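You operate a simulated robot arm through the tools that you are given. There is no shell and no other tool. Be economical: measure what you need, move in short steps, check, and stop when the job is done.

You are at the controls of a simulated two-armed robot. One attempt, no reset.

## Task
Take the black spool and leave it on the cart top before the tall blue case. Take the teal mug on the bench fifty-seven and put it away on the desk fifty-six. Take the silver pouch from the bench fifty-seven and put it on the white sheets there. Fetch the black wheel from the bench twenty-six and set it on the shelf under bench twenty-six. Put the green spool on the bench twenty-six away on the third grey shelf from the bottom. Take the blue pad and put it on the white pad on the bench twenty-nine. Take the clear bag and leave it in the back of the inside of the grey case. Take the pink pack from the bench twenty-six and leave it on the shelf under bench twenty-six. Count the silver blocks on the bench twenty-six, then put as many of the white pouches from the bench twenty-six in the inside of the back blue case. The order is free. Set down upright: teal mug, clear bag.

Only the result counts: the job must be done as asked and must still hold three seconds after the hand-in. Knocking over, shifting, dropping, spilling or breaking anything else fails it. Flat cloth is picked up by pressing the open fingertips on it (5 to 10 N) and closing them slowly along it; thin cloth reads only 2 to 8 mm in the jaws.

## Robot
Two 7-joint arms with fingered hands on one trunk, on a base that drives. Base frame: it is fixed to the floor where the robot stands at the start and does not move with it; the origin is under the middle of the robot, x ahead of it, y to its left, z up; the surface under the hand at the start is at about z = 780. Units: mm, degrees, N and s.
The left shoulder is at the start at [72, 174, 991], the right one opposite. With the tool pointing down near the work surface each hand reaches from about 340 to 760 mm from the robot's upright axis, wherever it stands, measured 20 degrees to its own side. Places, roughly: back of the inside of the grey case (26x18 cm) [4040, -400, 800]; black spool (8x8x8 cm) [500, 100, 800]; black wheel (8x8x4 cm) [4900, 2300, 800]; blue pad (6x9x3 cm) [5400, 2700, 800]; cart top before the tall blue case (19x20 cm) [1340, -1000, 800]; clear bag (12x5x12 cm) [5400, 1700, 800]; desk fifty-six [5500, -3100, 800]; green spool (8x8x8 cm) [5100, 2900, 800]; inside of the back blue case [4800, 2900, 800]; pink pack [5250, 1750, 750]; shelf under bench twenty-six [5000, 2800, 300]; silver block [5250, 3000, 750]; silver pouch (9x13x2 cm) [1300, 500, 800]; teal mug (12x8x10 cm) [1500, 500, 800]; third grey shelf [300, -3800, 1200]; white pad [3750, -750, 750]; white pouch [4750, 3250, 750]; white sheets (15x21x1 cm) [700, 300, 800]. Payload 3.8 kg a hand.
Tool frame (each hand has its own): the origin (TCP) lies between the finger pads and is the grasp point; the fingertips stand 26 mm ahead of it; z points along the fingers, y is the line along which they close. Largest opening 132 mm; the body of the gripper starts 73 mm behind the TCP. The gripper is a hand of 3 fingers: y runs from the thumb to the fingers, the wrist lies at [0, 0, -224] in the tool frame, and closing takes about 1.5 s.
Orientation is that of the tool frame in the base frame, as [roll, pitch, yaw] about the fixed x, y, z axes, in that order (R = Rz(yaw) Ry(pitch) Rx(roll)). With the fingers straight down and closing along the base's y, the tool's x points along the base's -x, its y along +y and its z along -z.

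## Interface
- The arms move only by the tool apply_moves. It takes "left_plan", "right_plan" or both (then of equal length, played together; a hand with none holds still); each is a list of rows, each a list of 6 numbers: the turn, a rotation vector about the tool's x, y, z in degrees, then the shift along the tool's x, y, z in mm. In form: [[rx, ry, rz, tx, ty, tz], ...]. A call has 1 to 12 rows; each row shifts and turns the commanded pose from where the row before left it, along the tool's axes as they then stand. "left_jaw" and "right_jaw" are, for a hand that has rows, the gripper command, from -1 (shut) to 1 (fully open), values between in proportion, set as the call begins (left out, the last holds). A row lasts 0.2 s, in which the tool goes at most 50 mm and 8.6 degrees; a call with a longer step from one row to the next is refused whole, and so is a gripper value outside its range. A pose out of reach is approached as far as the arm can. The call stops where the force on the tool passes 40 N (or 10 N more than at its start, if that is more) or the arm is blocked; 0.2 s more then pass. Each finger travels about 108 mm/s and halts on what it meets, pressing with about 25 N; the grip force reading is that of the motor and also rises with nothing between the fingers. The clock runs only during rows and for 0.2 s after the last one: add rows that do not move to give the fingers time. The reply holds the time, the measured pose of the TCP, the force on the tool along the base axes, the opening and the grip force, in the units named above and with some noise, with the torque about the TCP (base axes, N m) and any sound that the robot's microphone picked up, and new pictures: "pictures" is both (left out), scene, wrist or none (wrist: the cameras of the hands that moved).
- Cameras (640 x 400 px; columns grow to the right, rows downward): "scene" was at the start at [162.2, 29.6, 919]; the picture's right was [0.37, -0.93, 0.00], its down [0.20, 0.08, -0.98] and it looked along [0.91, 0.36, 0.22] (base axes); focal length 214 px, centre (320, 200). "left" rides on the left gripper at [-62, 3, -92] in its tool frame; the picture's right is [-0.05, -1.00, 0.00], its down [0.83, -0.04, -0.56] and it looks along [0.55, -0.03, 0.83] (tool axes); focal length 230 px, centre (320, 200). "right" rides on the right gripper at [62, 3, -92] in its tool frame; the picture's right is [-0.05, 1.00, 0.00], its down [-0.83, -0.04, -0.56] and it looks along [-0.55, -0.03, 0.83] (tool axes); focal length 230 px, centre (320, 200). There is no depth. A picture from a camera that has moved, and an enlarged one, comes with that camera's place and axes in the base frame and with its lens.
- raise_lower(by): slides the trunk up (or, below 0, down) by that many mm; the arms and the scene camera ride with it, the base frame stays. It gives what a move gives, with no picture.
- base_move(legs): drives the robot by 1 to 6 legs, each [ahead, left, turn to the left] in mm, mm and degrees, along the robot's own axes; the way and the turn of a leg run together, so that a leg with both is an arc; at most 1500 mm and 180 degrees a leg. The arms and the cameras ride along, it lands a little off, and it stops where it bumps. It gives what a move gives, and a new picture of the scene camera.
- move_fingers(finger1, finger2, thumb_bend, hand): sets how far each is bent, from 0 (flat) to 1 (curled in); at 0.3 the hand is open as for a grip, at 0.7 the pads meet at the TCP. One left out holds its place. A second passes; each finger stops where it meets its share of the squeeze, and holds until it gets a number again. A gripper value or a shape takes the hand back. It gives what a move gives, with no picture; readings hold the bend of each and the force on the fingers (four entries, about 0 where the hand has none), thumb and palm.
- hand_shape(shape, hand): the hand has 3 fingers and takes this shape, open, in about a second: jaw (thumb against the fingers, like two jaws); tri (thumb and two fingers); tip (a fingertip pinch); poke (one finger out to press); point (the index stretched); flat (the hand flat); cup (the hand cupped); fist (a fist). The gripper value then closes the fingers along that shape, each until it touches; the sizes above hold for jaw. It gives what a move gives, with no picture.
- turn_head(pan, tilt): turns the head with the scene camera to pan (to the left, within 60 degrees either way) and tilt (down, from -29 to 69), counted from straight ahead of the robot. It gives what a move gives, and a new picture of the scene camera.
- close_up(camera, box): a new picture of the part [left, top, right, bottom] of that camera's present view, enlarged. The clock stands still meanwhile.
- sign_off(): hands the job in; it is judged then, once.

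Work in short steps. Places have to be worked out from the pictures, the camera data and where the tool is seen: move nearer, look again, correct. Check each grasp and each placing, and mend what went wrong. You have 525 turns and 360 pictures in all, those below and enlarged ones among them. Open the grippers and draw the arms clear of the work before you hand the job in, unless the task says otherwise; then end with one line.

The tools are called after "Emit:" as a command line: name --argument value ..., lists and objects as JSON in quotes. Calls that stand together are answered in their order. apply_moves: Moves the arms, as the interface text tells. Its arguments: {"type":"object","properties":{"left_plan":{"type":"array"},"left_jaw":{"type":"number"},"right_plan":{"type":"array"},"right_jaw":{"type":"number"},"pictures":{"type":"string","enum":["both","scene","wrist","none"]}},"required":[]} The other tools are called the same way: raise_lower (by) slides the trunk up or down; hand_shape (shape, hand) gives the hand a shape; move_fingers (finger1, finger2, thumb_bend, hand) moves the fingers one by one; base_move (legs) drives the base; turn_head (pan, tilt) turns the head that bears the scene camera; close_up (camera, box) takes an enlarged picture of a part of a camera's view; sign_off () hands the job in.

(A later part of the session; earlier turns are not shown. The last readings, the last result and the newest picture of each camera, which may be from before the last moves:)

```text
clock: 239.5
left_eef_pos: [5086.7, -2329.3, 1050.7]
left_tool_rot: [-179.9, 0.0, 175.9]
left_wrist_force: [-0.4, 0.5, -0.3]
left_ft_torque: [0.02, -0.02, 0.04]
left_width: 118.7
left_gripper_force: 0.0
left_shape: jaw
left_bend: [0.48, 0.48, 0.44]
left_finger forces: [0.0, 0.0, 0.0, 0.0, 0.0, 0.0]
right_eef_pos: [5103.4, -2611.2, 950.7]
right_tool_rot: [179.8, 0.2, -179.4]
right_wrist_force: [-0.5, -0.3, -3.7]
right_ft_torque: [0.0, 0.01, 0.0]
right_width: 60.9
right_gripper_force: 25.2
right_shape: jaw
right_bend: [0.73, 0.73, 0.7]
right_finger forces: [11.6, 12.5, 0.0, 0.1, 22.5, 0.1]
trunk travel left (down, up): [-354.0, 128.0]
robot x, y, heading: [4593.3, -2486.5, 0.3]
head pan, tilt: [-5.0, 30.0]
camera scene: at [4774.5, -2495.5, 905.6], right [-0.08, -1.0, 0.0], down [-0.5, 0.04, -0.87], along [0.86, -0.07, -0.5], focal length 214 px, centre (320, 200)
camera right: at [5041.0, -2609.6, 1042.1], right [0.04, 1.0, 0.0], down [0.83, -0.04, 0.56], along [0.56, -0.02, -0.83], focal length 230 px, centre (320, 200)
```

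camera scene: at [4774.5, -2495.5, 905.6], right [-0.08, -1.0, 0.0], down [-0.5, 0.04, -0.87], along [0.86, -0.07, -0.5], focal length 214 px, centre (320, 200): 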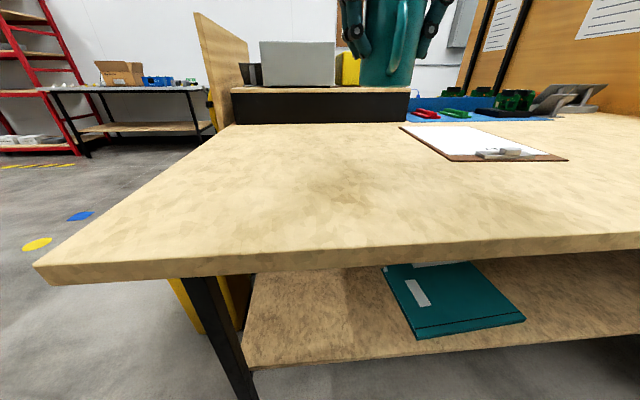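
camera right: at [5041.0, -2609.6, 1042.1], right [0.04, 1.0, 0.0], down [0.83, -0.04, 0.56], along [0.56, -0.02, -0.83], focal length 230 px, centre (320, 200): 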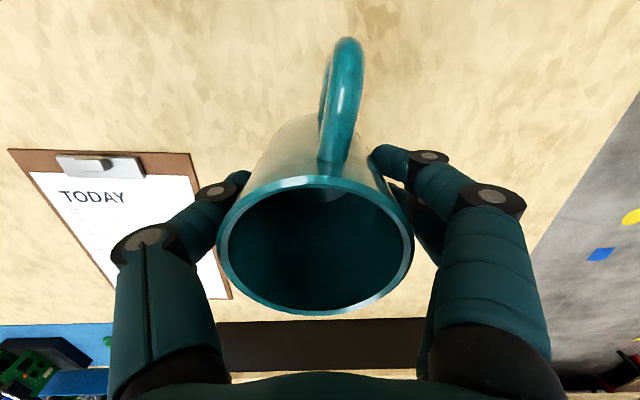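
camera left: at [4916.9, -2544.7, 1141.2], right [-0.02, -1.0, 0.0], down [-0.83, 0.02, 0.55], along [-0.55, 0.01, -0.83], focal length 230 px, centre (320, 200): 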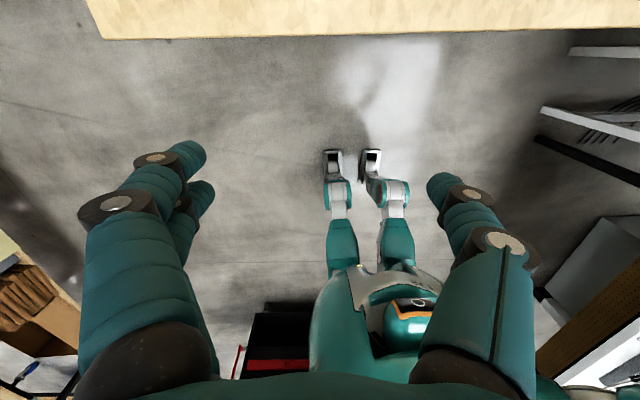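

Free area below. I lower until contact.

Emit:
apply_moves --right_plan '[[0, 0, 0, 0, 0, 45], [0, 0, 0, 0, 0, 45], [0, 0, 0, 0, 0, 15]]' --pictures "scene"

```text
clock: 240.3
left_eef_pos: [5087.3, -2329.4, 1049.5]
left_tool_rot: [179.9, 0.0, 176.0]
left_wrist_force: [0.4, 0.8, -1.3]
left_ft_torque: [-0.01, -0.03, -0.03]
left_width: 119.0
left_gripper_force: 0.1
left_shape: jaw
left_bend: [0.48, 0.48, 0.44]
left_finger forces: [0.0, 0.0, 0.0, 0.0, 0.1, 0.1]
right_eef_pos: [5099.9, -2608.6, 845.1]
right_tool_rot: [179.8, 0.1, -179.2]
right_wrist_force: [-0.3, 1.1, -3.0]
right_ft_torque: [-0.02, 0.04, -0.03]
right_width: 61.3
right_gripper_force: 24.4
right_shape: jaw
right_bend: [0.73, 0.73, 0.7]
right_finger forces: [11.5, 12.6, 0.0, 0.1, 22.4, 0.0]
trunk travel left (down, up): [-354.0, 128.0]
robot x, y, heading: [4594.6, -2485.8, 0.3]
head pan, tilt: [-5.0, 30.0]
camera scene: at [4774.2, -2495.3, 905.7], right [-0.08, -1.0, 0.0], down [-0.5, 0.04, -0.87], along [0.86, -0.07, -0.5], focal length 214 px, centre (320, 200)
```

scene: 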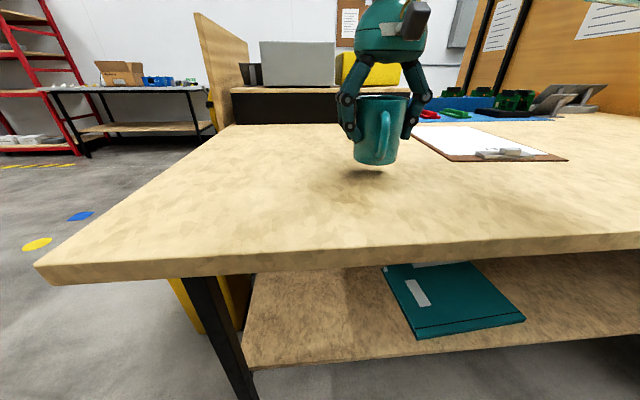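

About 15–20 mm to go by the shadow. I lower in small steps.

Emit:
apply_moves --right_plan '[[0, 0, 0, 0, 0, 6], [0, 0, 0, 0, 0, 5], [0, 0, 0, 0, 0, 3], [0, 0, 0, 0, 0, 0]]' --pictures "scene"

```text
clock: 241.3
left_eef_pos: [5086.4, -2329.5, 1050.4]
left_tool_rot: [-180.0, 0.1, 175.8]
left_wrist_force: [0.2, 0.1, 0.2]
left_ft_torque: [0.01, 0.02, 0.02]
left_width: 118.8
left_gripper_force: 0.1
left_shape: jaw
left_bend: [0.48, 0.48, 0.44]
left_finger forces: [0.0, 0.1, 0.0, 0.0, 0.0, 0.1]
right_eef_pos: [5103.2, -2609.8, 832.5]
right_tool_rot: [179.9, 0.0, -179.3]
right_wrist_force: [-0.5, 0.0, -3.4]
right_ft_torque: [0.01, 0.01, -0.02]
right_width: 61.3
right_gripper_force: 25.0
right_shape: jaw
right_bend: [0.73, 0.73, 0.7]
right_finger forces: [11.5, 12.6, 0.1, 0.0, 22.4, 0.0]
trunk travel left (down, up): [-354.0, 128.0]
robot x, y, heading: [4594.3, -2486.1, 0.2]
head pan, tilt: [-5.0, 30.0]
camera scene: at [4774.2, -2495.3, 905.7], right [-0.08, -1.0, 0.0], down [-0.5, 0.04, -0.87], along [0.86, -0.07, -0.5], focal length 214 px, centre (320, 200)
```

scene: 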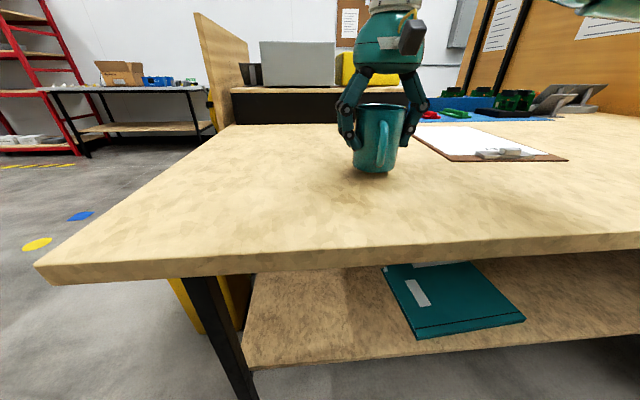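

Almost there; still no contact force. A few more millimetres.

Emit:
apply_moves --right_plan '[[0, 0, 0, 0, 0, 3], [0, 0, 0, 0, 0, 3], [0, 0, 0, 0, 0, 0]]' --pictures "none"

```text
clock: 242.1
left_eef_pos: [5086.9, -2328.6, 1049.8]
left_tool_rot: [-180.0, 0.1, 175.8]
left_wrist_force: [0.9, -0.3, -1.3]
left_ft_torque: [0.0, -0.01, 0.01]
left_width: 118.8
left_gripper_force: 0.0
left_shape: jaw
left_bend: [0.48, 0.48, 0.44]
left_finger forces: [0.1, 0.0, 0.0, 0.1, 0.0, 0.0]
right_eef_pos: [5103.8, -2610.3, 826.4]
right_tool_rot: [179.9, 0.0, -179.3]
right_wrist_force: [-0.1, -0.6, -1.7]
right_ft_torque: [0.0, -0.02, 0.0]
right_width: 61.3
right_gripper_force: 24.5
right_shape: jaw
right_bend: [0.73, 0.73, 0.7]
right_finger forces: [11.5, 12.6, 0.0, 0.0, 22.4, 0.0]
trunk travel left (down, up): [-354.0, 128.0]
robot x, y, heading: [4592.9, -2489.0, 0.2]
head pan, tilt: [-5.0, 30.0]
```

Continuing down gently.

Emit:
apply_moves --right_plan '[[0, 0, 0, 0, 0, 3], [0, 0, 0, 0, 0, 2], [0, 0, 0, 0, 0, 0]]' --pictures "none"

```text
clock: 242.9
left_eef_pos: [5086.9, -2329.3, 1050.5]
left_tool_rot: [-180.0, 0.1, 175.9]
left_wrist_force: [-0.1, -0.4, -0.4]
left_ft_torque: [0.0, -0.02, -0.02]
left_width: 119.1
left_gripper_force: 0.1
left_shape: jaw
left_bend: [0.48, 0.48, 0.44]
left_finger forces: [0.0, 0.1, 0.0, 0.0, 0.0, 0.0]
right_eef_pos: [5102.0, -2610.3, 821.1]
right_tool_rot: [179.9, 0.1, -179.3]
right_wrist_force: [0.1, -0.2, -2.1]
right_ft_torque: [0.0, 0.02, -0.03]
right_width: 61.3
right_gripper_force: 25.1
right_shape: jaw
right_bend: [0.73, 0.73, 0.7]
right_finger forces: [11.5, 12.6, 0.0, 0.0, 22.4, 0.0]
trunk travel left (down, up): [-354.0, 128.0]
robot x, y, heading: [4588.8, -2487.6, 0.4]
head pan, tilt: [-5.0, 30.0]
```

Emit:
close_up --camera "scene" --box '[310, 80, 450, 200]'

Emit:
apply_moves --right_plan '[[0, 0, 0, 0, 0, 3], [0, 0, 0, 0, 0, 2], [0, 0, 0, 0, 0, 0]]' --pictures "none"

```text
3.33 times, centred on (380, 140) of scene
camera zoom: at [4774.2, -2495.3, 905.7], right [-0.08, -1.0, 0.0], down [-0.5, 0.04, -0.87], along [0.86, -0.07, -0.5], focal length 715 px, centre (120, 400)
```

zoom: 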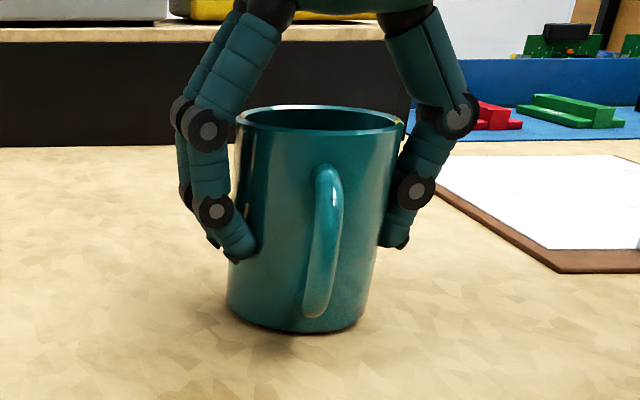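

```text
clock: 243.7
left_eef_pos: [5086.7, -2329.7, 1050.5]
left_tool_rot: [-180.0, 0.1, 175.9]
left_wrist_force: [0.1, -0.7, 0.5]
left_ft_torque: [0.0, -0.02, 0.0]
left_width: 118.5
left_gripper_force: 0.1
left_shape: jaw
left_bend: [0.48, 0.48, 0.44]
left_finger forces: [0.1, 0.2, 0.0, 0.0, 0.0, 0.1]
right_eef_pos: [5103.5, -2610.6, 817.9]
right_tool_rot: [179.8, 0.3, -179.4]
right_wrist_force: [2.4, -2.5, 16.8]
right_ft_torque: [-0.12, -0.05, 0.0]
right_width: 61.4
right_gripper_force: 25.1
right_shape: jaw
right_bend: [0.74, 0.73, 0.7]
right_finger forces: [12.3, 13.2, 0.0, 0.0, 25.5, 0.0]
trunk travel left (down, up): [-354.0, 128.0]
robot x, y, heading: [4592.6, -2488.2, 0.3]
head pan, tilt: [-5.0, 30.0]
```

Contact (17 N). I open and rise.

Emit:
apply_moves --right_plan '[[0, 0, 0, 0, 0, -2], [0, 0, 0, 0, 0, 0], [0, 0, 0, 0, 0, 0], [0, 0, 0, 0, 0, 0], [0, 0, 0, 0, 0, 0], [0, 0, 0, 0, 0, -40], [0, 0, 0, 0, 0, -45], [0, 0, 0, 0, 0, -45], [0, 0, 0, 0, 0, -45], [0, 0, 0, 0, 0, -45]]' --right_jaw 1 --pictures "scene"

```text
clock: 245.9
left_eef_pos: [5086.6, -2329.4, 1051.3]
left_tool_rot: [180.0, 0.0, 175.8]
left_wrist_force: [0.3, -0.3, -0.4]
left_ft_torque: [0.01, -0.01, 0.01]
left_width: 118.9
left_gripper_force: 0.1
left_shape: jaw
left_bend: [0.48, 0.48, 0.44]
left_finger forces: [0.1, 0.0, 0.0, 0.0, 0.0, 0.1]
right_eef_pos: [5104.2, -2611.7, 1038.5]
right_tool_rot: [180.0, 0.1, -179.4]
right_wrist_force: [0.0, 0.4, -1.0]
right_ft_torque: [0.03, -0.02, -0.01]
right_width: 132.1
right_gripper_force: 0.0
right_shape: jaw
right_bend: [0.3, 0.3, 0.3]
right_finger forces: [0.1, 0.0, 0.1, 0.0, 0.1, 0.0]
trunk travel left (down, up): [-354.0, 128.0]
robot x, y, heading: [4595.5, -2483.9, 0.5]
head pan, tilt: [-5.0, 30.0]
camera scene: at [4773.6, -2495.0, 905.8], right [-0.08, -1.0, 0.0], down [-0.5, 0.04, -0.87], along [0.86, -0.07, -0.5], focal length 214 px, centre (320, 200)
```

scene: 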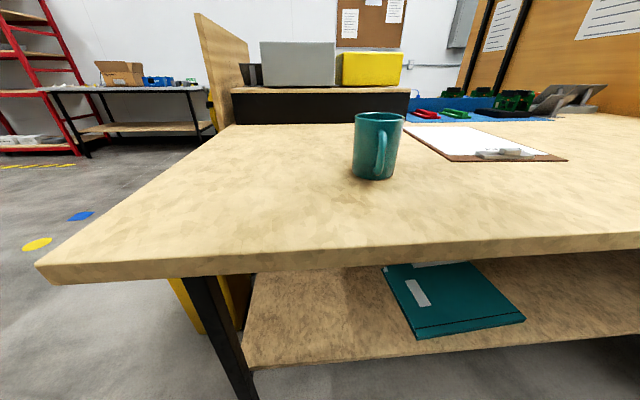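

The mug stands upright on desk 56. Next I drive back by the lane toward bench 26 (keeping x≈2500 past bench 29).

Emit:
base_move --legs '[[-690, 0, 0], [0, 985, 0], [-1420, 0, 0], [0, 1400, 0], [0, 1300, 0]]'

Emit:
turn_head --pan 25 --tilt 8

```text
clock: 257.9
left_eef_pos: [4379.6, -1351.7, 1051.0]
left_tool_rot: [-180.0, 0.3, 176.4]
left_wrist_force: [0.7, -1.1, 0.4]
left_ft_torque: [-0.01, 0.0, 0.01]
left_width: 118.6
left_gripper_force: 0.0
left_shape: jaw
left_bend: [0.48, 0.48, 0.44]
left_finger forces: [0.1, 0.0, 0.1, 0.1, 0.0, 0.0]
right_eef_pos: [4402.9, -1630.6, 1039.1]
right_tool_rot: [179.7, 0.1, -178.5]
right_wrist_force: [-0.1, -0.1, -0.2]
right_ft_torque: [-0.01, -0.03, -0.02]
right_width: 131.9
right_gripper_force: 0.0
right_shape: jaw
right_bend: [0.3, 0.3, 0.3]
right_finger forces: [0.1, 0.0, 0.0, 0.0, 0.1, 0.0]
trunk travel left (down, up): [-354.0, 128.0]
robot x, y, heading: [3888.8, -1512.6, 0.9]
head pan, tilt: [-5.0, 30.0]
stopped in leg 2: the robot was blocked; the commanded pose is now the measured one
camera scene: at [4070.5, -1519.0, 905.9], right [-0.07, -1.0, 0.0], down [-0.5, 0.04, -0.87], along [0.86, -0.06, -0.5], focal length 214 px, centre (320, 200)
```

scene: 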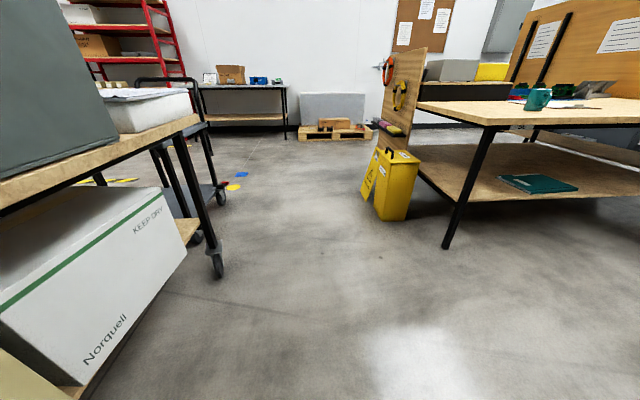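

```text
clock: 258.9
left_eef_pos: [4380.0, -1349.9, 1050.5]
left_tool_rot: [179.9, 0.0, 176.4]
left_wrist_force: [-0.2, 0.3, 0.0]
left_ft_torque: [0.02, 0.03, -0.02]
left_width: 119.0
left_gripper_force: 0.1
left_shape: jaw
left_bend: [0.48, 0.48, 0.44]
left_finger forces: [0.0, 0.0, 0.0, 0.0, 0.1, 0.0]
right_eef_pos: [4402.6, -1631.1, 1039.3]
right_tool_rot: [179.8, 0.1, -178.6]
right_wrist_force: [-0.5, -0.2, 0.0]
right_ft_torque: [-0.02, -0.01, -0.02]
right_width: 132.1
right_gripper_force: 0.1
right_shape: jaw
right_bend: [0.3, 0.3, 0.3]
right_finger forces: [0.0, 0.0, 0.0, 0.0, 0.1, 0.0]
trunk travel left (down, up): [-354.0, 128.0]
robot x, y, heading: [3892.6, -1511.7, 1.0]
head pan, tilt: [25.0, 8.0]
camera scene: at [4063.6, -1472.4, 941.5], right [0.44, -0.9, 0.0], down [-0.12, -0.06, -0.99], along [0.89, 0.44, -0.14], focal length 214 px, centre (320, 200)
```

scene: 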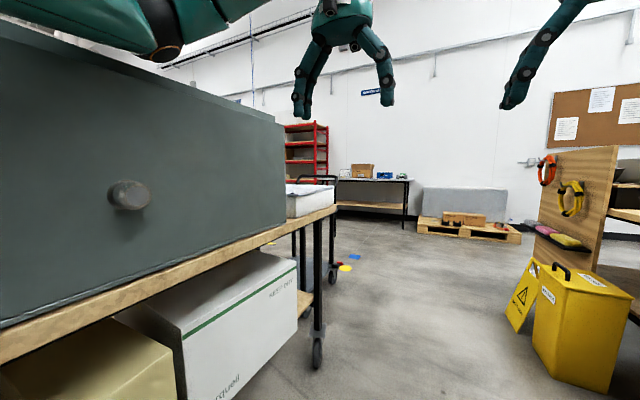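

The lateral move stopped short by bench 29 (robot at y≈−1512). I edge away and go on.

Emit:
base_move --legs '[[0, -90, -1], [-1420, 0, 0]]'

Emit:
turn_head --pan 40 --tilt 15

```text
clock: 267.0
left_eef_pos: [2950.9, -1453.3, 1050.4]
left_tool_rot: [-179.9, 0.0, 176.2]
left_wrist_force: [0.4, -0.5, -0.4]
left_ft_torque: [0.02, -0.01, 0.0]
left_width: 118.8
left_gripper_force: 0.1
left_shape: jaw
left_bend: [0.48, 0.48, 0.44]
left_finger forces: [0.1, 0.0, 0.1, 0.1, 0.1, 0.0]
right_eef_pos: [2969.9, -1734.2, 1038.9]
right_tool_rot: [179.9, 0.1, -178.8]
right_wrist_force: [0.7, -0.2, 0.5]
right_ft_torque: [0.02, 0.01, -0.01]
right_width: 132.0
right_gripper_force: 0.0
right_shape: jaw
right_bend: [0.3, 0.3, 0.3]
right_finger forces: [0.0, 0.0, 0.0, 0.0, 0.1, 0.0]
trunk travel left (down, up): [-354.0, 128.0]
robot x, y, heading: [2457.9, -1613.4, 1.0]
head pan, tilt: [25.0, 8.0]
camera scene: at [2632.9, -1573.9, 941.3], right [0.44, -0.9, 0.0], down [-0.12, -0.06, -0.99], along [0.89, 0.43, -0.14], focal length 214 px, centre (320, 200)
```

scene: 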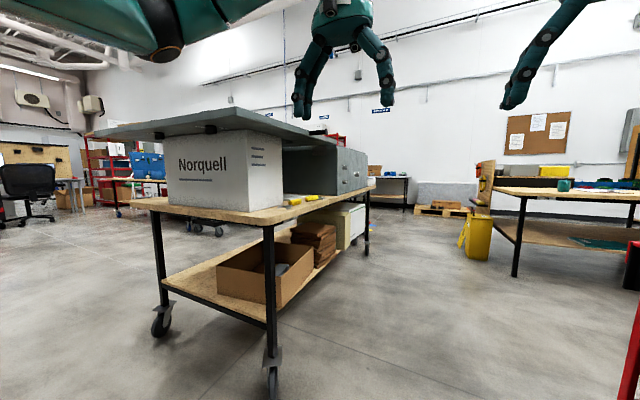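

```text
clock: 267.8
left_eef_pos: [2949.5, -1453.8, 1050.8]
left_tool_rot: [-179.8, 0.0, 176.2]
left_wrist_force: [-1.1, 0.5, -0.1]
left_ft_torque: [-0.06, -0.01, 0.04]
left_width: 118.9
left_gripper_force: 0.1
left_shape: jaw
left_bend: [0.48, 0.48, 0.44]
left_finger forces: [0.0, 0.0, 0.0, 0.0, 0.0, 0.0]
right_eef_pos: [2971.6, -1734.6, 1038.6]
right_tool_rot: [179.9, 0.1, -178.7]
right_wrist_force: [-0.6, -0.1, 0.5]
right_ft_torque: [0.02, 0.0, 0.02]
right_width: 131.9
right_gripper_force: 0.2
right_shape: jaw
right_bend: [0.3, 0.3, 0.3]
right_finger forces: [0.1, 0.0, 0.1, 0.0, 0.0, 0.0]
trunk travel left (down, up): [-354.0, 128.0]
robot x, y, heading: [2454.6, -1616.7, 0.9]
head pan, tilt: [40.0, 15.0]
camera scene: at [2620.4, -1553.3, 929.9], right [0.65, -0.76, 0.0], down [-0.2, -0.17, -0.97], along [0.73, 0.63, -0.26], focal length 214 px, centre (320, 200)
```

scene: 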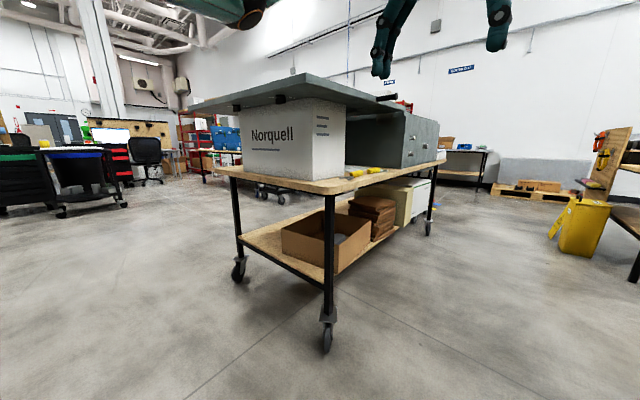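

Bench 29 spans x 3230..4950, y −1080..−120. I continue north along x≈2460.

Emit:
base_move --legs '[[0, 1400, 0], [0, 1400, 0]]'

Emit:
turn_head --pan 15 --tilt 8

```text
clock: 292.1
left_eef_pos: [2876.0, 1332.6, 1049.2]
left_tool_rot: [-179.9, 0.1, 177.6]
left_wrist_force: [0.2, -0.2, -0.1]
left_ft_torque: [0.01, 0.02, -0.02]
left_width: 118.8
left_gripper_force: 0.0
left_shape: jaw
left_bend: [0.48, 0.48, 0.44]
left_finger forces: [0.0, 0.0, 0.1, 0.0, 0.1, 0.0]
right_eef_pos: [2904.4, 1052.6, 1038.2]
right_tool_rot: [179.9, 0.0, -177.5]
right_wrist_force: [0.5, 0.0, -0.2]
right_ft_torque: [0.0, 0.01, 0.0]
right_width: 131.8
right_gripper_force: 0.1
right_shape: jaw
right_bend: [0.3, 0.3, 0.3]
right_finger forces: [0.0, 0.0, 0.0, 0.0, 0.0, 0.0]
trunk travel left (down, up): [-354.0, 128.0]
robot x, y, heading: [2384.4, 1156.7, 2.5]
head pan, tilt: [40.0, 15.0]
camera scene: at [2548.3, 1224.8, 929.9], right [0.67, -0.74, 0.0], down [-0.19, -0.17, -0.97], along [0.71, 0.65, -0.26], focal length 214 px, centre (320, 200)
```

scene: 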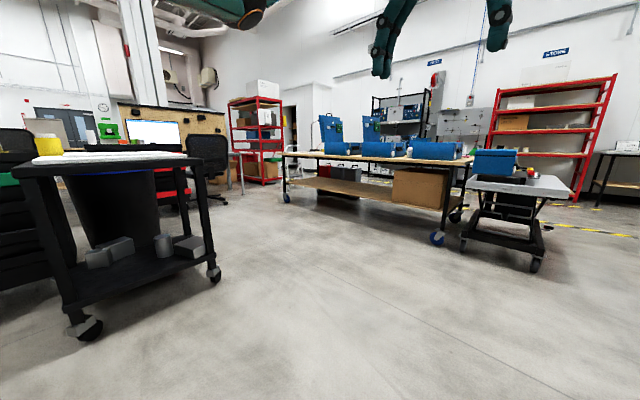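

```text
clock: 293.0
left_eef_pos: [2876.5, 1332.8, 1050.3]
left_tool_rot: [-179.8, 0.1, 177.6]
left_wrist_force: [-0.7, -0.3, -0.4]
left_ft_torque: [-0.03, 0.0, -0.01]
left_width: 118.8
left_gripper_force: 0.0
left_shape: jaw
left_bend: [0.48, 0.48, 0.44]
left_finger forces: [0.0, 0.0, 0.0, 0.1, 0.1, 0.0]
right_eef_pos: [2903.3, 1052.2, 1037.8]
right_tool_rot: [179.9, 0.2, -177.4]
right_wrist_force: [0.8, -0.2, 0.3]
right_ft_torque: [0.0, 0.0, 0.0]
right_width: 131.8
right_gripper_force: 0.1
right_shape: jaw
right_bend: [0.3, 0.3, 0.3]
right_finger forces: [0.0, 0.0, 0.1, 0.0, 0.0, 0.1]
trunk travel left (down, up): [-354.0, 128.0]
robot x, y, heading: [2388.3, 1157.7, 2.3]
head pan, tilt: [15.0, 8.0]
camera scene: at [2567.6, 1189.5, 941.3], right [0.3, -0.95, 0.0], down [-0.13, -0.04, -0.99], along [0.95, 0.29, -0.14], focal length 214 px, centre (320, 200)
```

scene: 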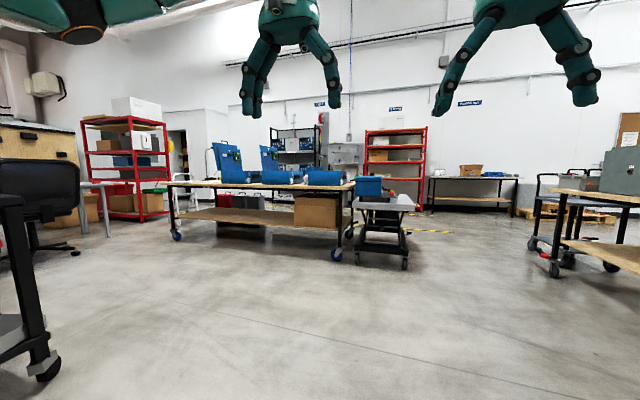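

Bench 26 is the one with the blue cases (x≥4760, y≥1650). I drive up to its near long side.

Emit:
base_move --legs '[[1400, 0, -2.3], [300, 1100, 0]]'

Emit:
raise_lower --by 128

Emit:
turn_head --pan 0 --tilt 18

```text
clock: 309.6
left_eef_pos: [4570.4, 2473.6, 1050.1]
left_tool_rot: [-179.9, 0.1, 176.7]
left_wrist_force: [1.2, -0.7, 0.6]
left_ft_torque: [0.03, -0.01, 0.02]
left_width: 118.8
left_gripper_force: 0.1
left_shape: jaw
left_bend: [0.48, 0.48, 0.44]
left_finger forces: [0.0, 0.0, 0.0, 0.0, 0.1, 0.1]
right_eef_pos: [4593.8, 2193.8, 1038.7]
right_tool_rot: [179.9, 0.2, -178.3]
right_wrist_force: [-0.4, -0.2, -0.8]
right_ft_torque: [0.01, 0.01, 0.01]
right_width: 132.0
right_gripper_force: 0.0
right_shape: jaw
right_bend: [0.3, 0.3, 0.3]
right_finger forces: [0.1, 0.0, 0.1, 0.0, 0.0, 0.0]
trunk travel left (down, up): [-354.0, 128.0]
robot x, y, heading: [4080.1, 2306.5, 1.6]
head pan, tilt: [15.0, 8.0]
camera scene: at [4260.1, 2336.0, 941.3], right [0.28, -0.96, 0.0], down [-0.13, -0.04, -0.99], along [0.95, 0.28, -0.14], focal length 214 px, centre (320, 200)
```

scene: 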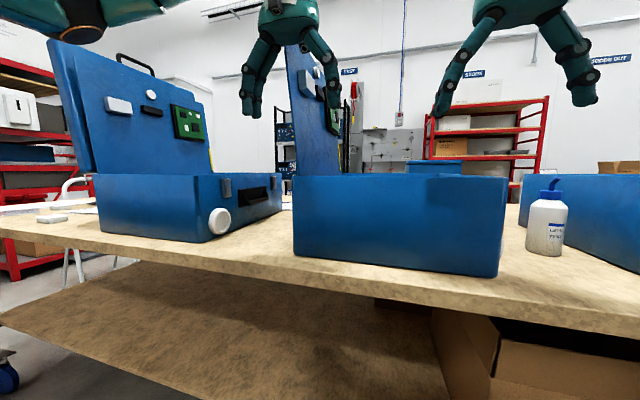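

```text
clock: 311.2
left_eef_pos: [4572.8, 2474.0, 1175.5]
left_tool_rot: [-180.0, -0.2, 176.7]
left_wrist_force: [0.3, -0.4, -0.9]
left_ft_torque: [0.0, 0.05, 0.01]
left_width: 118.7
left_gripper_force: 0.1
left_shape: jaw
left_bend: [0.48, 0.48, 0.44]
left_finger forces: [0.0, 0.1, 0.0, 0.0, 0.0, 0.1]
right_eef_pos: [4594.5, 2194.7, 1163.1]
right_tool_rot: [179.9, 0.0, -178.3]
right_wrist_force: [-0.8, 0.3, 1.0]
right_ft_torque: [0.01, -0.02, -0.01]
right_width: 132.1
right_gripper_force: 0.0
right_shape: jaw
right_bend: [0.3, 0.3, 0.3]
right_finger forces: [0.0, 0.1, 0.1, 0.1, 0.0, 0.1]
trunk travel left (down, up): [-482.0, 0.0]
robot x, y, heading: [4076.8, 2310.6, 1.5]
head pan, tilt: [15.0, 8.0]
```

```text
clock: 312.0
left_eef_pos: [4570.4, 2473.9, 1178.1]
left_tool_rot: [-179.9, 0.0, 176.8]
left_wrist_force: [0.4, -0.7, -0.1]
left_ft_torque: [-0.02, 0.04, -0.03]
left_width: 118.9
left_gripper_force: 0.0
left_shape: jaw
left_bend: [0.48, 0.48, 0.44]
left_finger forces: [0.1, 0.0, 0.1, 0.0, 0.1, 0.0]
right_eef_pos: [4593.5, 2193.6, 1165.6]
right_tool_rot: [180.0, 0.2, -178.2]
right_wrist_force: [-0.4, -0.1, -0.4]
right_ft_torque: [-0.01, -0.01, -0.03]
right_width: 131.9
right_gripper_force: 0.0
right_shape: jaw
right_bend: [0.3, 0.3, 0.3]
right_finger forces: [0.0, 0.1, 0.0, 0.1, 0.1, 0.0]
trunk travel left (down, up): [-482.0, 0.0]
robot x, y, heading: [4078.4, 2310.3, 1.6]
head pan, tilt: [0.0, 18.0]
camera scene: at [4280.7, 2312.6, 1088.6], right [0.03, -1.0, 0.0], down [-0.31, -0.01, -0.95], along [0.95, 0.02, -0.31], focal length 214 px, centre (320, 200)
```

scene: 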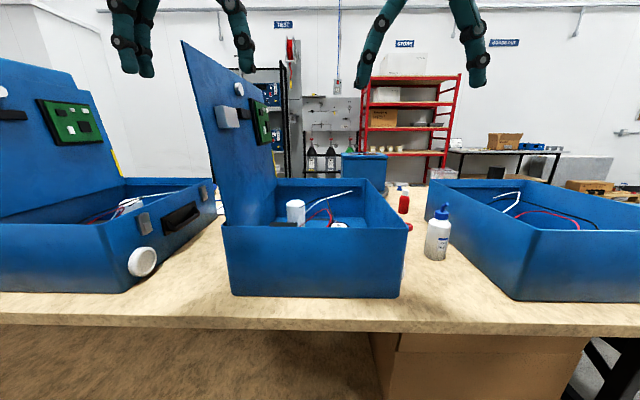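

Three open blue cases stand along this side. I look down with both wrist cameras.

Emit:
apply_moves --right_plan '[[0, 0, 0, -40, 0, 0], [0, 0, 0, -40, 0, 0], [0, 0, 0, -40, 0, 0]]' --left_plan '[[0, 0, 0, -40, 0, 0], [0, 0, 0, -40, 0, 0], [0, 0, 0, -40, 0, 0]]' --pictures "wrist"

```text
clock: 312.8
left_eef_pos: [4685.0, 2463.8, 1175.6]
left_tool_rot: [179.8, 0.3, 176.5]
left_wrist_force: [0.0, -0.5, 0.0]
left_ft_torque: [0.04, -0.01, 0.04]
left_width: 119.0
left_gripper_force: 0.0
left_shape: jaw
left_bend: [0.48, 0.48, 0.44]
left_finger forces: [0.0, 0.0, 0.0, 0.1, 0.0, 0.1]
left hand out of reach, approached as far as the arm can: row 3
right_eef_pos: [4692.0, 2195.1, 1167.3]
right_tool_rot: [179.8, 0.2, -178.1]
right_wrist_force: [-0.1, 0.3, 0.2]
right_ft_torque: [0.05, 0.0, 0.02]
right_width: 132.1
right_gripper_force: 0.1
right_shape: jaw
right_bend: [0.3, 0.3, 0.3]
right_finger forces: [0.0, 0.0, 0.1, 0.1, 0.0, 0.1]
right hand out of reach, approached as far as the arm can: row 3
trunk travel left (down, up): [-482.0, 0.0]
robot x, y, heading: [4082.6, 2310.6, 1.5]
head pan, tilt: [0.0, 18.0]
camera right: at [4629.2, 2194.0, 1257.7], right [0.02, 1.0, 0.0], down [0.83, -0.02, 0.56], along [0.56, -0.01, -0.83], focal length 230 px, centre (320, 200)
camera left: at [4745.0, 2463.1, 1267.5], right [-0.01, -1.0, 0.0], down [-0.83, 0.01, 0.55], along [-0.55, 0.01, -0.83], focal length 230 px, centre (320, 200)
```

right: 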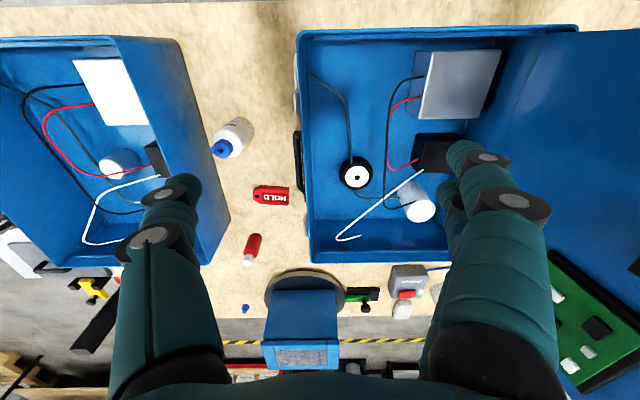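
left: 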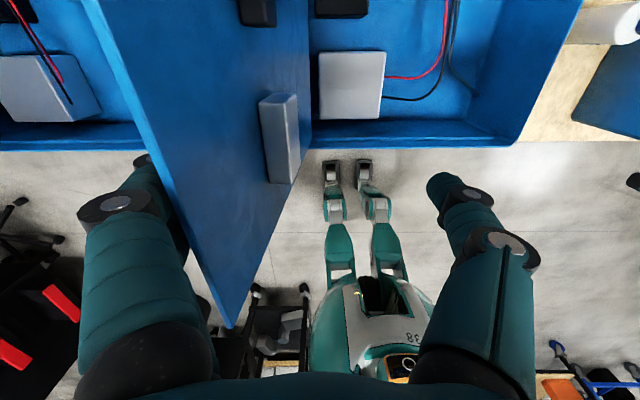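

The black wheel lies in the middle case at about (4872, 2268). The lid of that case stands near the left hand, so I draw both hands back before shifting left for an overview of the other end.

Emit:
apply_moves --right_plan '[[0, 0, 0, 45, 0, 0], [0, 0, 0, 45, 0, 0], [0, 0, 0, 45, 0, 0]]' --left_plan '[[0, 0, 0, 45, 0, 0], [0, 0, 0, 45, 0, 0], [0, 0, 0, 45, 0, 0]]' --pictures "none"

Emit:
base_move --legs '[[-180, 0, -1.5], [0, 900, 0]]'

Emit:
turn_head --pan 0 --tilt 18

```text
clock: 313.6
left_eef_pos: [4548.3, 2480.0, 1178.1]
left_tool_rot: [-179.9, 0.3, 176.8]
left_wrist_force: [-1.0, 0.8, 0.4]
left_ft_torque: [-0.02, -0.03, -0.03]
left_width: 118.7
left_gripper_force: 0.1
left_shape: jaw
left_bend: [0.48, 0.48, 0.44]
left_finger forces: [0.1, 0.0, 0.0, 0.0, 0.0, 0.0]
right_eef_pos: [4556.0, 2192.6, 1165.7]
right_tool_rot: [179.9, 0.1, -178.4]
right_wrist_force: [-0.4, -0.7, -0.1]
right_ft_torque: [-0.01, -0.05, -0.01]
right_width: 132.1
right_gripper_force: 0.0
right_shape: jaw
right_bend: [0.3, 0.3, 0.3]
right_finger forces: [0.1, 0.0, 0.0, 0.0, 0.0, 0.0]
trunk travel left (down, up): [-482.0, 0.0]
robot x, y, heading: [4078.9, 2308.8, 1.5]
head pan, tilt: [0.0, 18.0]
```

```text
clock: 322.9
left_eef_pos: [4381.9, 3351.6, 1176.0]
left_tool_rot: [-179.9, 0.1, 175.0]
left_wrist_force: [-0.1, -0.1, 0.5]
left_ft_torque: [0.01, 0.02, 0.02]
left_width: 118.4
left_gripper_force: 0.0
left_shape: jaw
left_bend: [0.48, 0.48, 0.44]
left_finger forces: [0.1, 0.0, 0.0, 0.0, 0.0, 0.0]
right_eef_pos: [4379.3, 3065.6, 1164.0]
right_tool_rot: [179.9, 0.1, 179.9]
right_wrist_force: [0.2, 0.4, -0.4]
right_ft_torque: [0.0, -0.02, 0.03]
right_width: 132.2
right_gripper_force: 0.0
right_shape: jaw
right_bend: [0.3, 0.3, 0.3]
right_finger forces: [0.1, 0.1, 0.0, 0.0, 0.0, 0.1]
trunk travel left (down, up): [-482.0, 0.0]
robot x, y, heading: [3904.0, 3194.1, -0.9]
head pan, tilt: [0.0, 18.0]
camera scene: at [4106.4, 3193.7, 1088.6], right [-0.01, -1.0, 0.0], down [-0.31, 0.0, -0.95], along [0.95, -0.01, -0.31], focal length 214 px, centre (320, 200)
```

scene: 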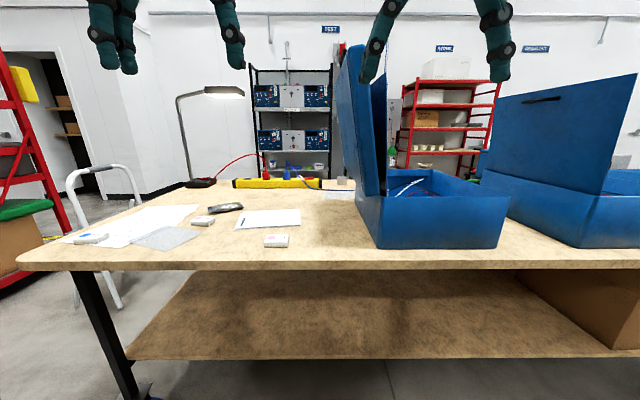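

```text
clock: 323.4
left_eef_pos: [4381.7, 3352.0, 1176.0]
left_tool_rot: [-179.8, 0.1, 175.0]
left_wrist_force: [-0.1, 1.3, -0.2]
left_ft_torque: [0.02, 0.02, 0.02]
left_width: 118.8
left_gripper_force: 0.0
left_shape: jaw
left_bend: [0.48, 0.48, 0.44]
left_finger forces: [0.1, 0.0, 0.0, 0.0, 0.0, 0.0]
right_eef_pos: [4380.3, 3067.0, 1164.8]
right_tool_rot: [179.9, 0.2, 179.9]
right_wrist_force: [-0.2, -0.8, 0.4]
right_ft_torque: [-0.02, -0.01, 0.0]
right_width: 131.8
right_gripper_force: 0.0
right_shape: jaw
right_bend: [0.3, 0.3, 0.3]
right_finger forces: [0.0, 0.1, 0.0, 0.1, 0.1, 0.1]
trunk travel left (down, up): [-482.0, 0.0]
robot x, y, heading: [3905.8, 3197.7, -0.5]
head pan, tilt: [0.0, 18.0]
camera scene: at [4106.4, 3193.8, 1088.6], right [-0.01, -1.0, 0.0], down [-0.31, 0.0, -0.95], along [0.95, -0.01, -0.31], focal length 214 px, centre (320, 200)
```

scene: 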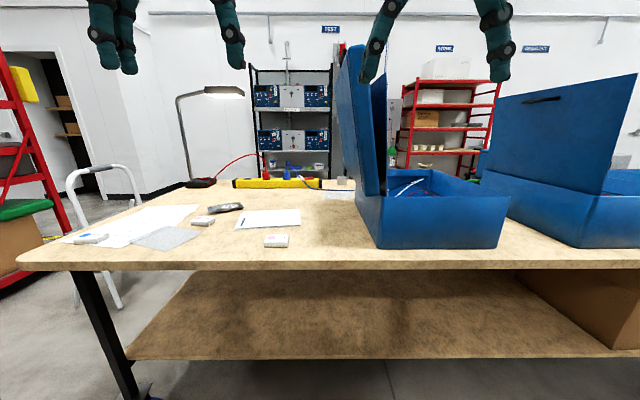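

Let me zoom on the table's left part and its back.

Emit:
close_up --camera "scene" --box '[40, 165, 380, 275]'

Emit:
close_up --camera "scene" --box '[170, 160, 370, 250]'

```text
1.88 times, centred on (210, 220) of scene
camera zoom: at [4106.4, 3193.8, 1088.6], right [-0.01, -1.0, 0.0], down [-0.31, 0.0, -0.95], along [0.95, -0.01, -0.31], focal length 404 px, centre (527, 162)
```

zoom: 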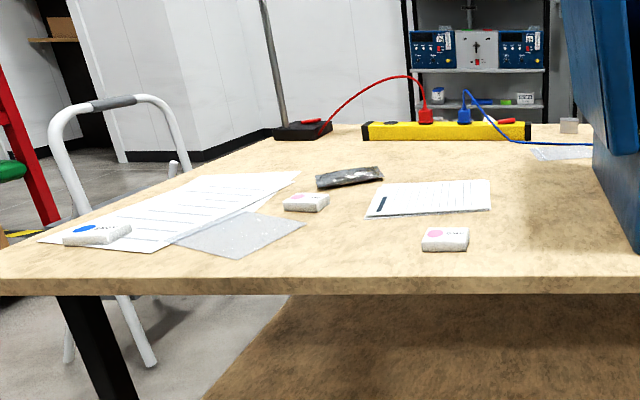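

```text
3.20 times, centred on (270, 205) of scene
camera zoom: at [4106.4, 3193.8, 1088.6], right [-0.01, -1.0, 0.0], down [-0.31, 0.0, -0.95], along [0.95, -0.01, -0.31], focal length 686 px, centre (480, 184)
```

zoom: 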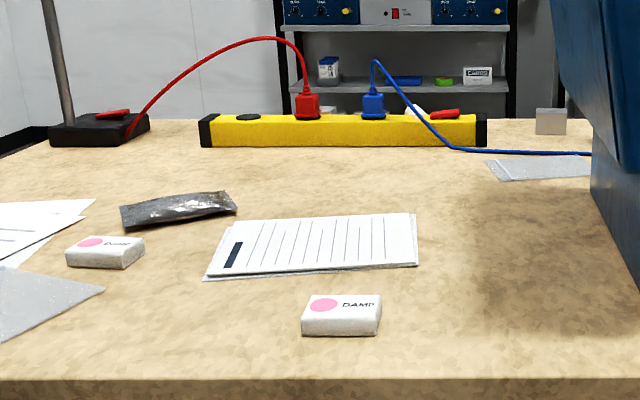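

White pouches lie here, but the silver blocks are hidden behind the cases. I go round to the far side of bench 26 (by its right end) to count and to fetch the far-side items.

Emit:
base_move --legs '[[0, -1400, 0.5], [0, -1350, 0], [1000, 0, 0]]'

Emit:
turn_head --pan 25 --tilt 15

```text
clock: 352.1
left_eef_pos: [5383.8, 690.9, 1177.7]
left_tool_rot: [-179.8, 0.1, 178.1]
left_wrist_force: [-0.4, 0.1, 0.0]
left_ft_torque: [0.03, -0.03, 0.0]
left_width: 119.0
left_gripper_force: 0.1
left_shape: jaw
left_bend: [0.48, 0.48, 0.44]
left_finger forces: [0.1, 0.0, 0.0, 0.0, 0.1, 0.1]
right_eef_pos: [5398.7, 405.4, 1165.0]
right_tool_rot: [179.9, 0.1, -177.0]
right_wrist_force: [-0.4, 0.5, 0.3]
right_ft_torque: [-0.03, -0.01, -0.02]
right_width: 131.8
right_gripper_force: 0.1
right_shape: jaw
right_bend: [0.3, 0.3, 0.3]
right_finger forces: [0.0, 0.0, 0.0, 0.0, 0.0, 0.0]
trunk travel left (down, up): [-482.0, 0.0]
robot x, y, heading: [4920.4, 509.8, 2.6]
head pan, tilt: [0.0, 18.0]
camera scene: at [5118.4, 518.6, 1088.6], right [0.05, -1.0, 0.0], down [-0.31, -0.01, -0.95], along [0.95, 0.04, -0.31], focal length 214 px, centre (320, 200)
```

scene: 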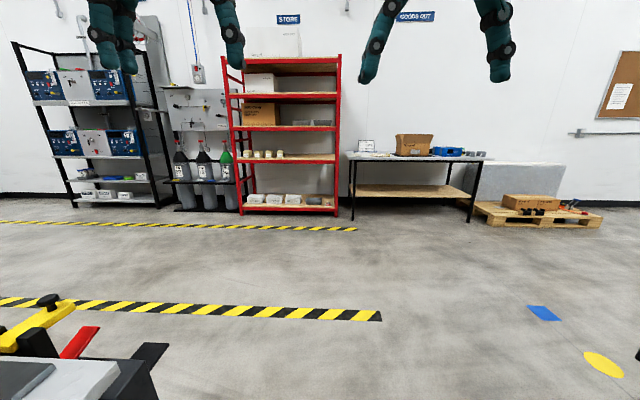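

```text
clock: 352.9
left_eef_pos: [5382.8, 690.6, 1176.4]
left_tool_rot: [-179.9, 0.1, 178.0]
left_wrist_force: [0.1, -0.1, 0.8]
left_ft_torque: [-0.01, 0.02, 0.0]
left_width: 118.6
left_gripper_force: 0.1
left_shape: jaw
left_bend: [0.48, 0.48, 0.44]
left_finger forces: [0.0, 0.0, 0.0, 0.0, 0.0, 0.1]
right_eef_pos: [5397.6, 406.1, 1163.6]
right_tool_rot: [179.8, 0.1, -176.9]
right_wrist_force: [-0.8, 0.0, 0.0]
right_ft_torque: [-0.01, 0.02, -0.04]
right_width: 132.0
right_gripper_force: 0.0
right_shape: jaw
right_bend: [0.3, 0.3, 0.3]
right_finger forces: [0.0, 0.0, 0.0, 0.0, 0.0, 0.0]
trunk travel left (down, up): [-482.0, 0.0]
robot x, y, heading: [4917.2, 508.2, 2.4]
head pan, tilt: [25.0, 15.0]
camera scene: at [5107.9, 557.5, 1093.5], right [0.46, -0.89, 0.0], down [-0.23, -0.12, -0.97], along [0.86, 0.45, -0.26], focal length 214 px, centre (320, 200)
```

scene: 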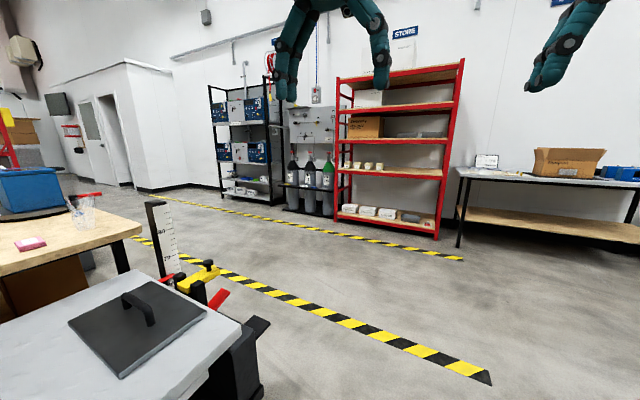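

Pink pack ≈(5239, 1680), clear bag ≈(5371, 1700) near the bench's far right corner. I continue round to the far side and face −x.

Emit:
base_move --legs '[[1250, 0, -2.4], [0, 1350, 0], [0, 0, 180]]'

Emit:
turn_head --pan 0 --tilt 20

```text
clock: 378.3
left_eef_pos: [5723.3, 1696.8, 1177.4]
left_tool_rot: [-179.9, 0.2, -2.7]
left_wrist_force: [-0.1, 0.0, 0.3]
left_ft_torque: [0.0, -0.01, -0.01]
left_width: 118.7
left_gripper_force: 0.1
left_shape: jaw
left_bend: [0.48, 0.48, 0.44]
left_finger forces: [0.0, 0.1, 0.1, 0.1, 0.0, 0.1]
right_eef_pos: [5712.4, 1983.7, 1165.1]
right_tool_rot: [179.9, 0.0, 2.5]
right_wrist_force: [-0.6, 0.2, 0.3]
right_ft_torque: [0.01, 0.0, -0.02]
right_width: 131.9
right_gripper_force: 0.0
right_shape: jaw
right_bend: [0.3, 0.3, 0.3]
right_finger forces: [0.1, 0.0, 0.0, 0.0, 0.0, 0.0]
trunk travel left (down, up): [-482.0, 0.0]
robot x, y, heading: [6188.8, 1873.5, -177.8]
head pan, tilt: [25.0, 15.0]
camera scene: at [6000.0, 1826.3, 1093.4], right [-0.46, 0.89, 0.0], down [0.23, 0.12, -0.97], along [-0.86, -0.44, -0.26], focal length 214 px, centre (320, 200)
```

scene: 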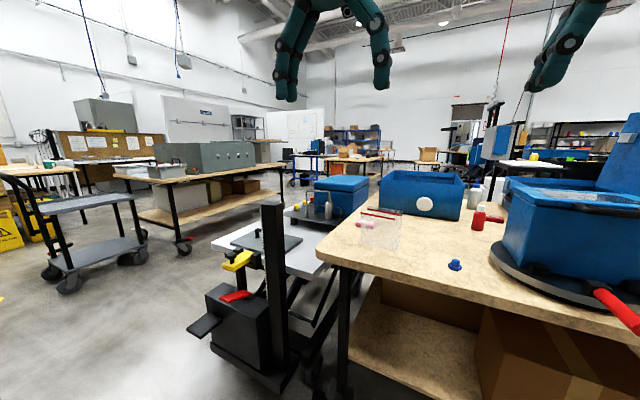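

```text
clock: 379.2
left_eef_pos: [5723.9, 1695.2, 1177.3]
left_tool_rot: [-179.9, 0.2, -2.6]
left_wrist_force: [0.4, 0.0, 0.8]
left_ft_torque: [-0.02, -0.01, -0.01]
left_width: 118.8
left_gripper_force: 0.1
left_shape: jaw
left_bend: [0.48, 0.48, 0.44]
left_finger forces: [0.0, 0.0, 0.0, 0.0, 0.1, 0.0]
right_eef_pos: [5712.5, 1983.2, 1165.8]
right_tool_rot: [179.9, 0.0, 2.4]
right_wrist_force: [-0.5, 0.8, 0.2]
right_ft_torque: [-0.01, 0.01, 0.0]
right_width: 131.9
right_gripper_force: 0.0
right_shape: jaw
right_bend: [0.3, 0.3, 0.3]
right_finger forces: [0.0, 0.0, 0.0, 0.1, 0.0, 0.0]
trunk travel left (down, up): [-482.0, 0.0]
robot x, y, heading: [6191.9, 1874.6, -178.0]
head pan, tilt: [0.0, 20.0]
camera scene: at [5990.1, 1865.4, 1085.3], right [-0.04, 1.0, 0.0], down [0.34, 0.01, -0.94], along [-0.94, -0.04, -0.34], focal length 214 px, centre (320, 200)
```

scene: 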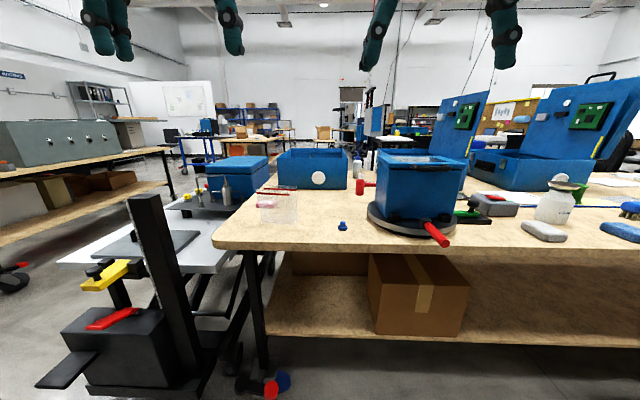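

Zoom on the bag and pack.

Emit:
close_up --camera "scene" --box '[200, 150, 400, 275]'

Emit:
close_up --camera "scene" --box '[400, 140, 640, 290]'

```text
3.20 times, centred on (300, 212) of scene
camera zoom: at [5990.1, 1865.4, 1085.3], right [-0.04, 1.0, 0.0], down [0.34, 0.01, -0.94], along [-0.94, -0.04, -0.34], focal length 686 px, centre (384, 160)
```

zoom: 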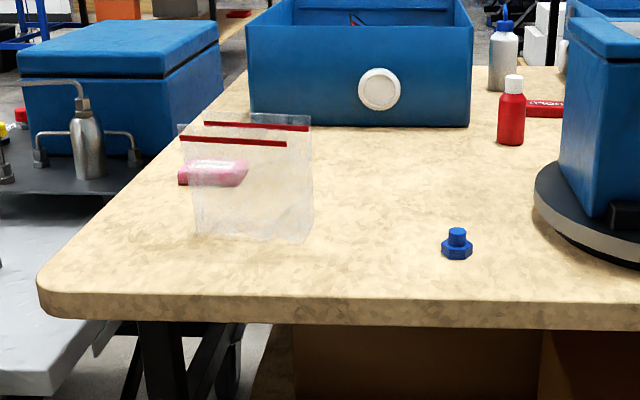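

```text
2.67 times, centred on (520, 215) of scene
camera zoom: at [5990.1, 1865.4, 1085.3], right [-0.04, 1.0, 0.0], down [0.34, 0.01, -0.94], along [-0.94, -0.04, -0.34], focal length 572 px, centre (-213, 160)
```

zoom: 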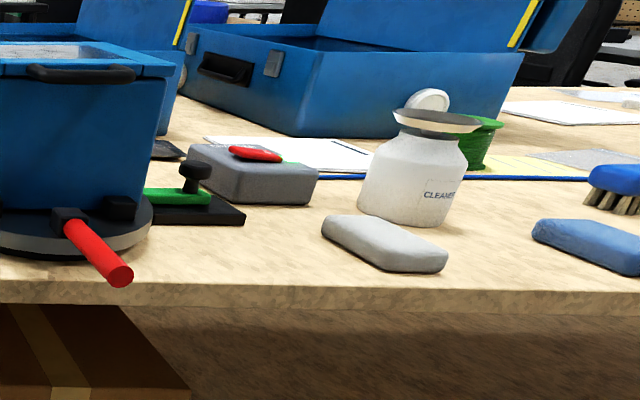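

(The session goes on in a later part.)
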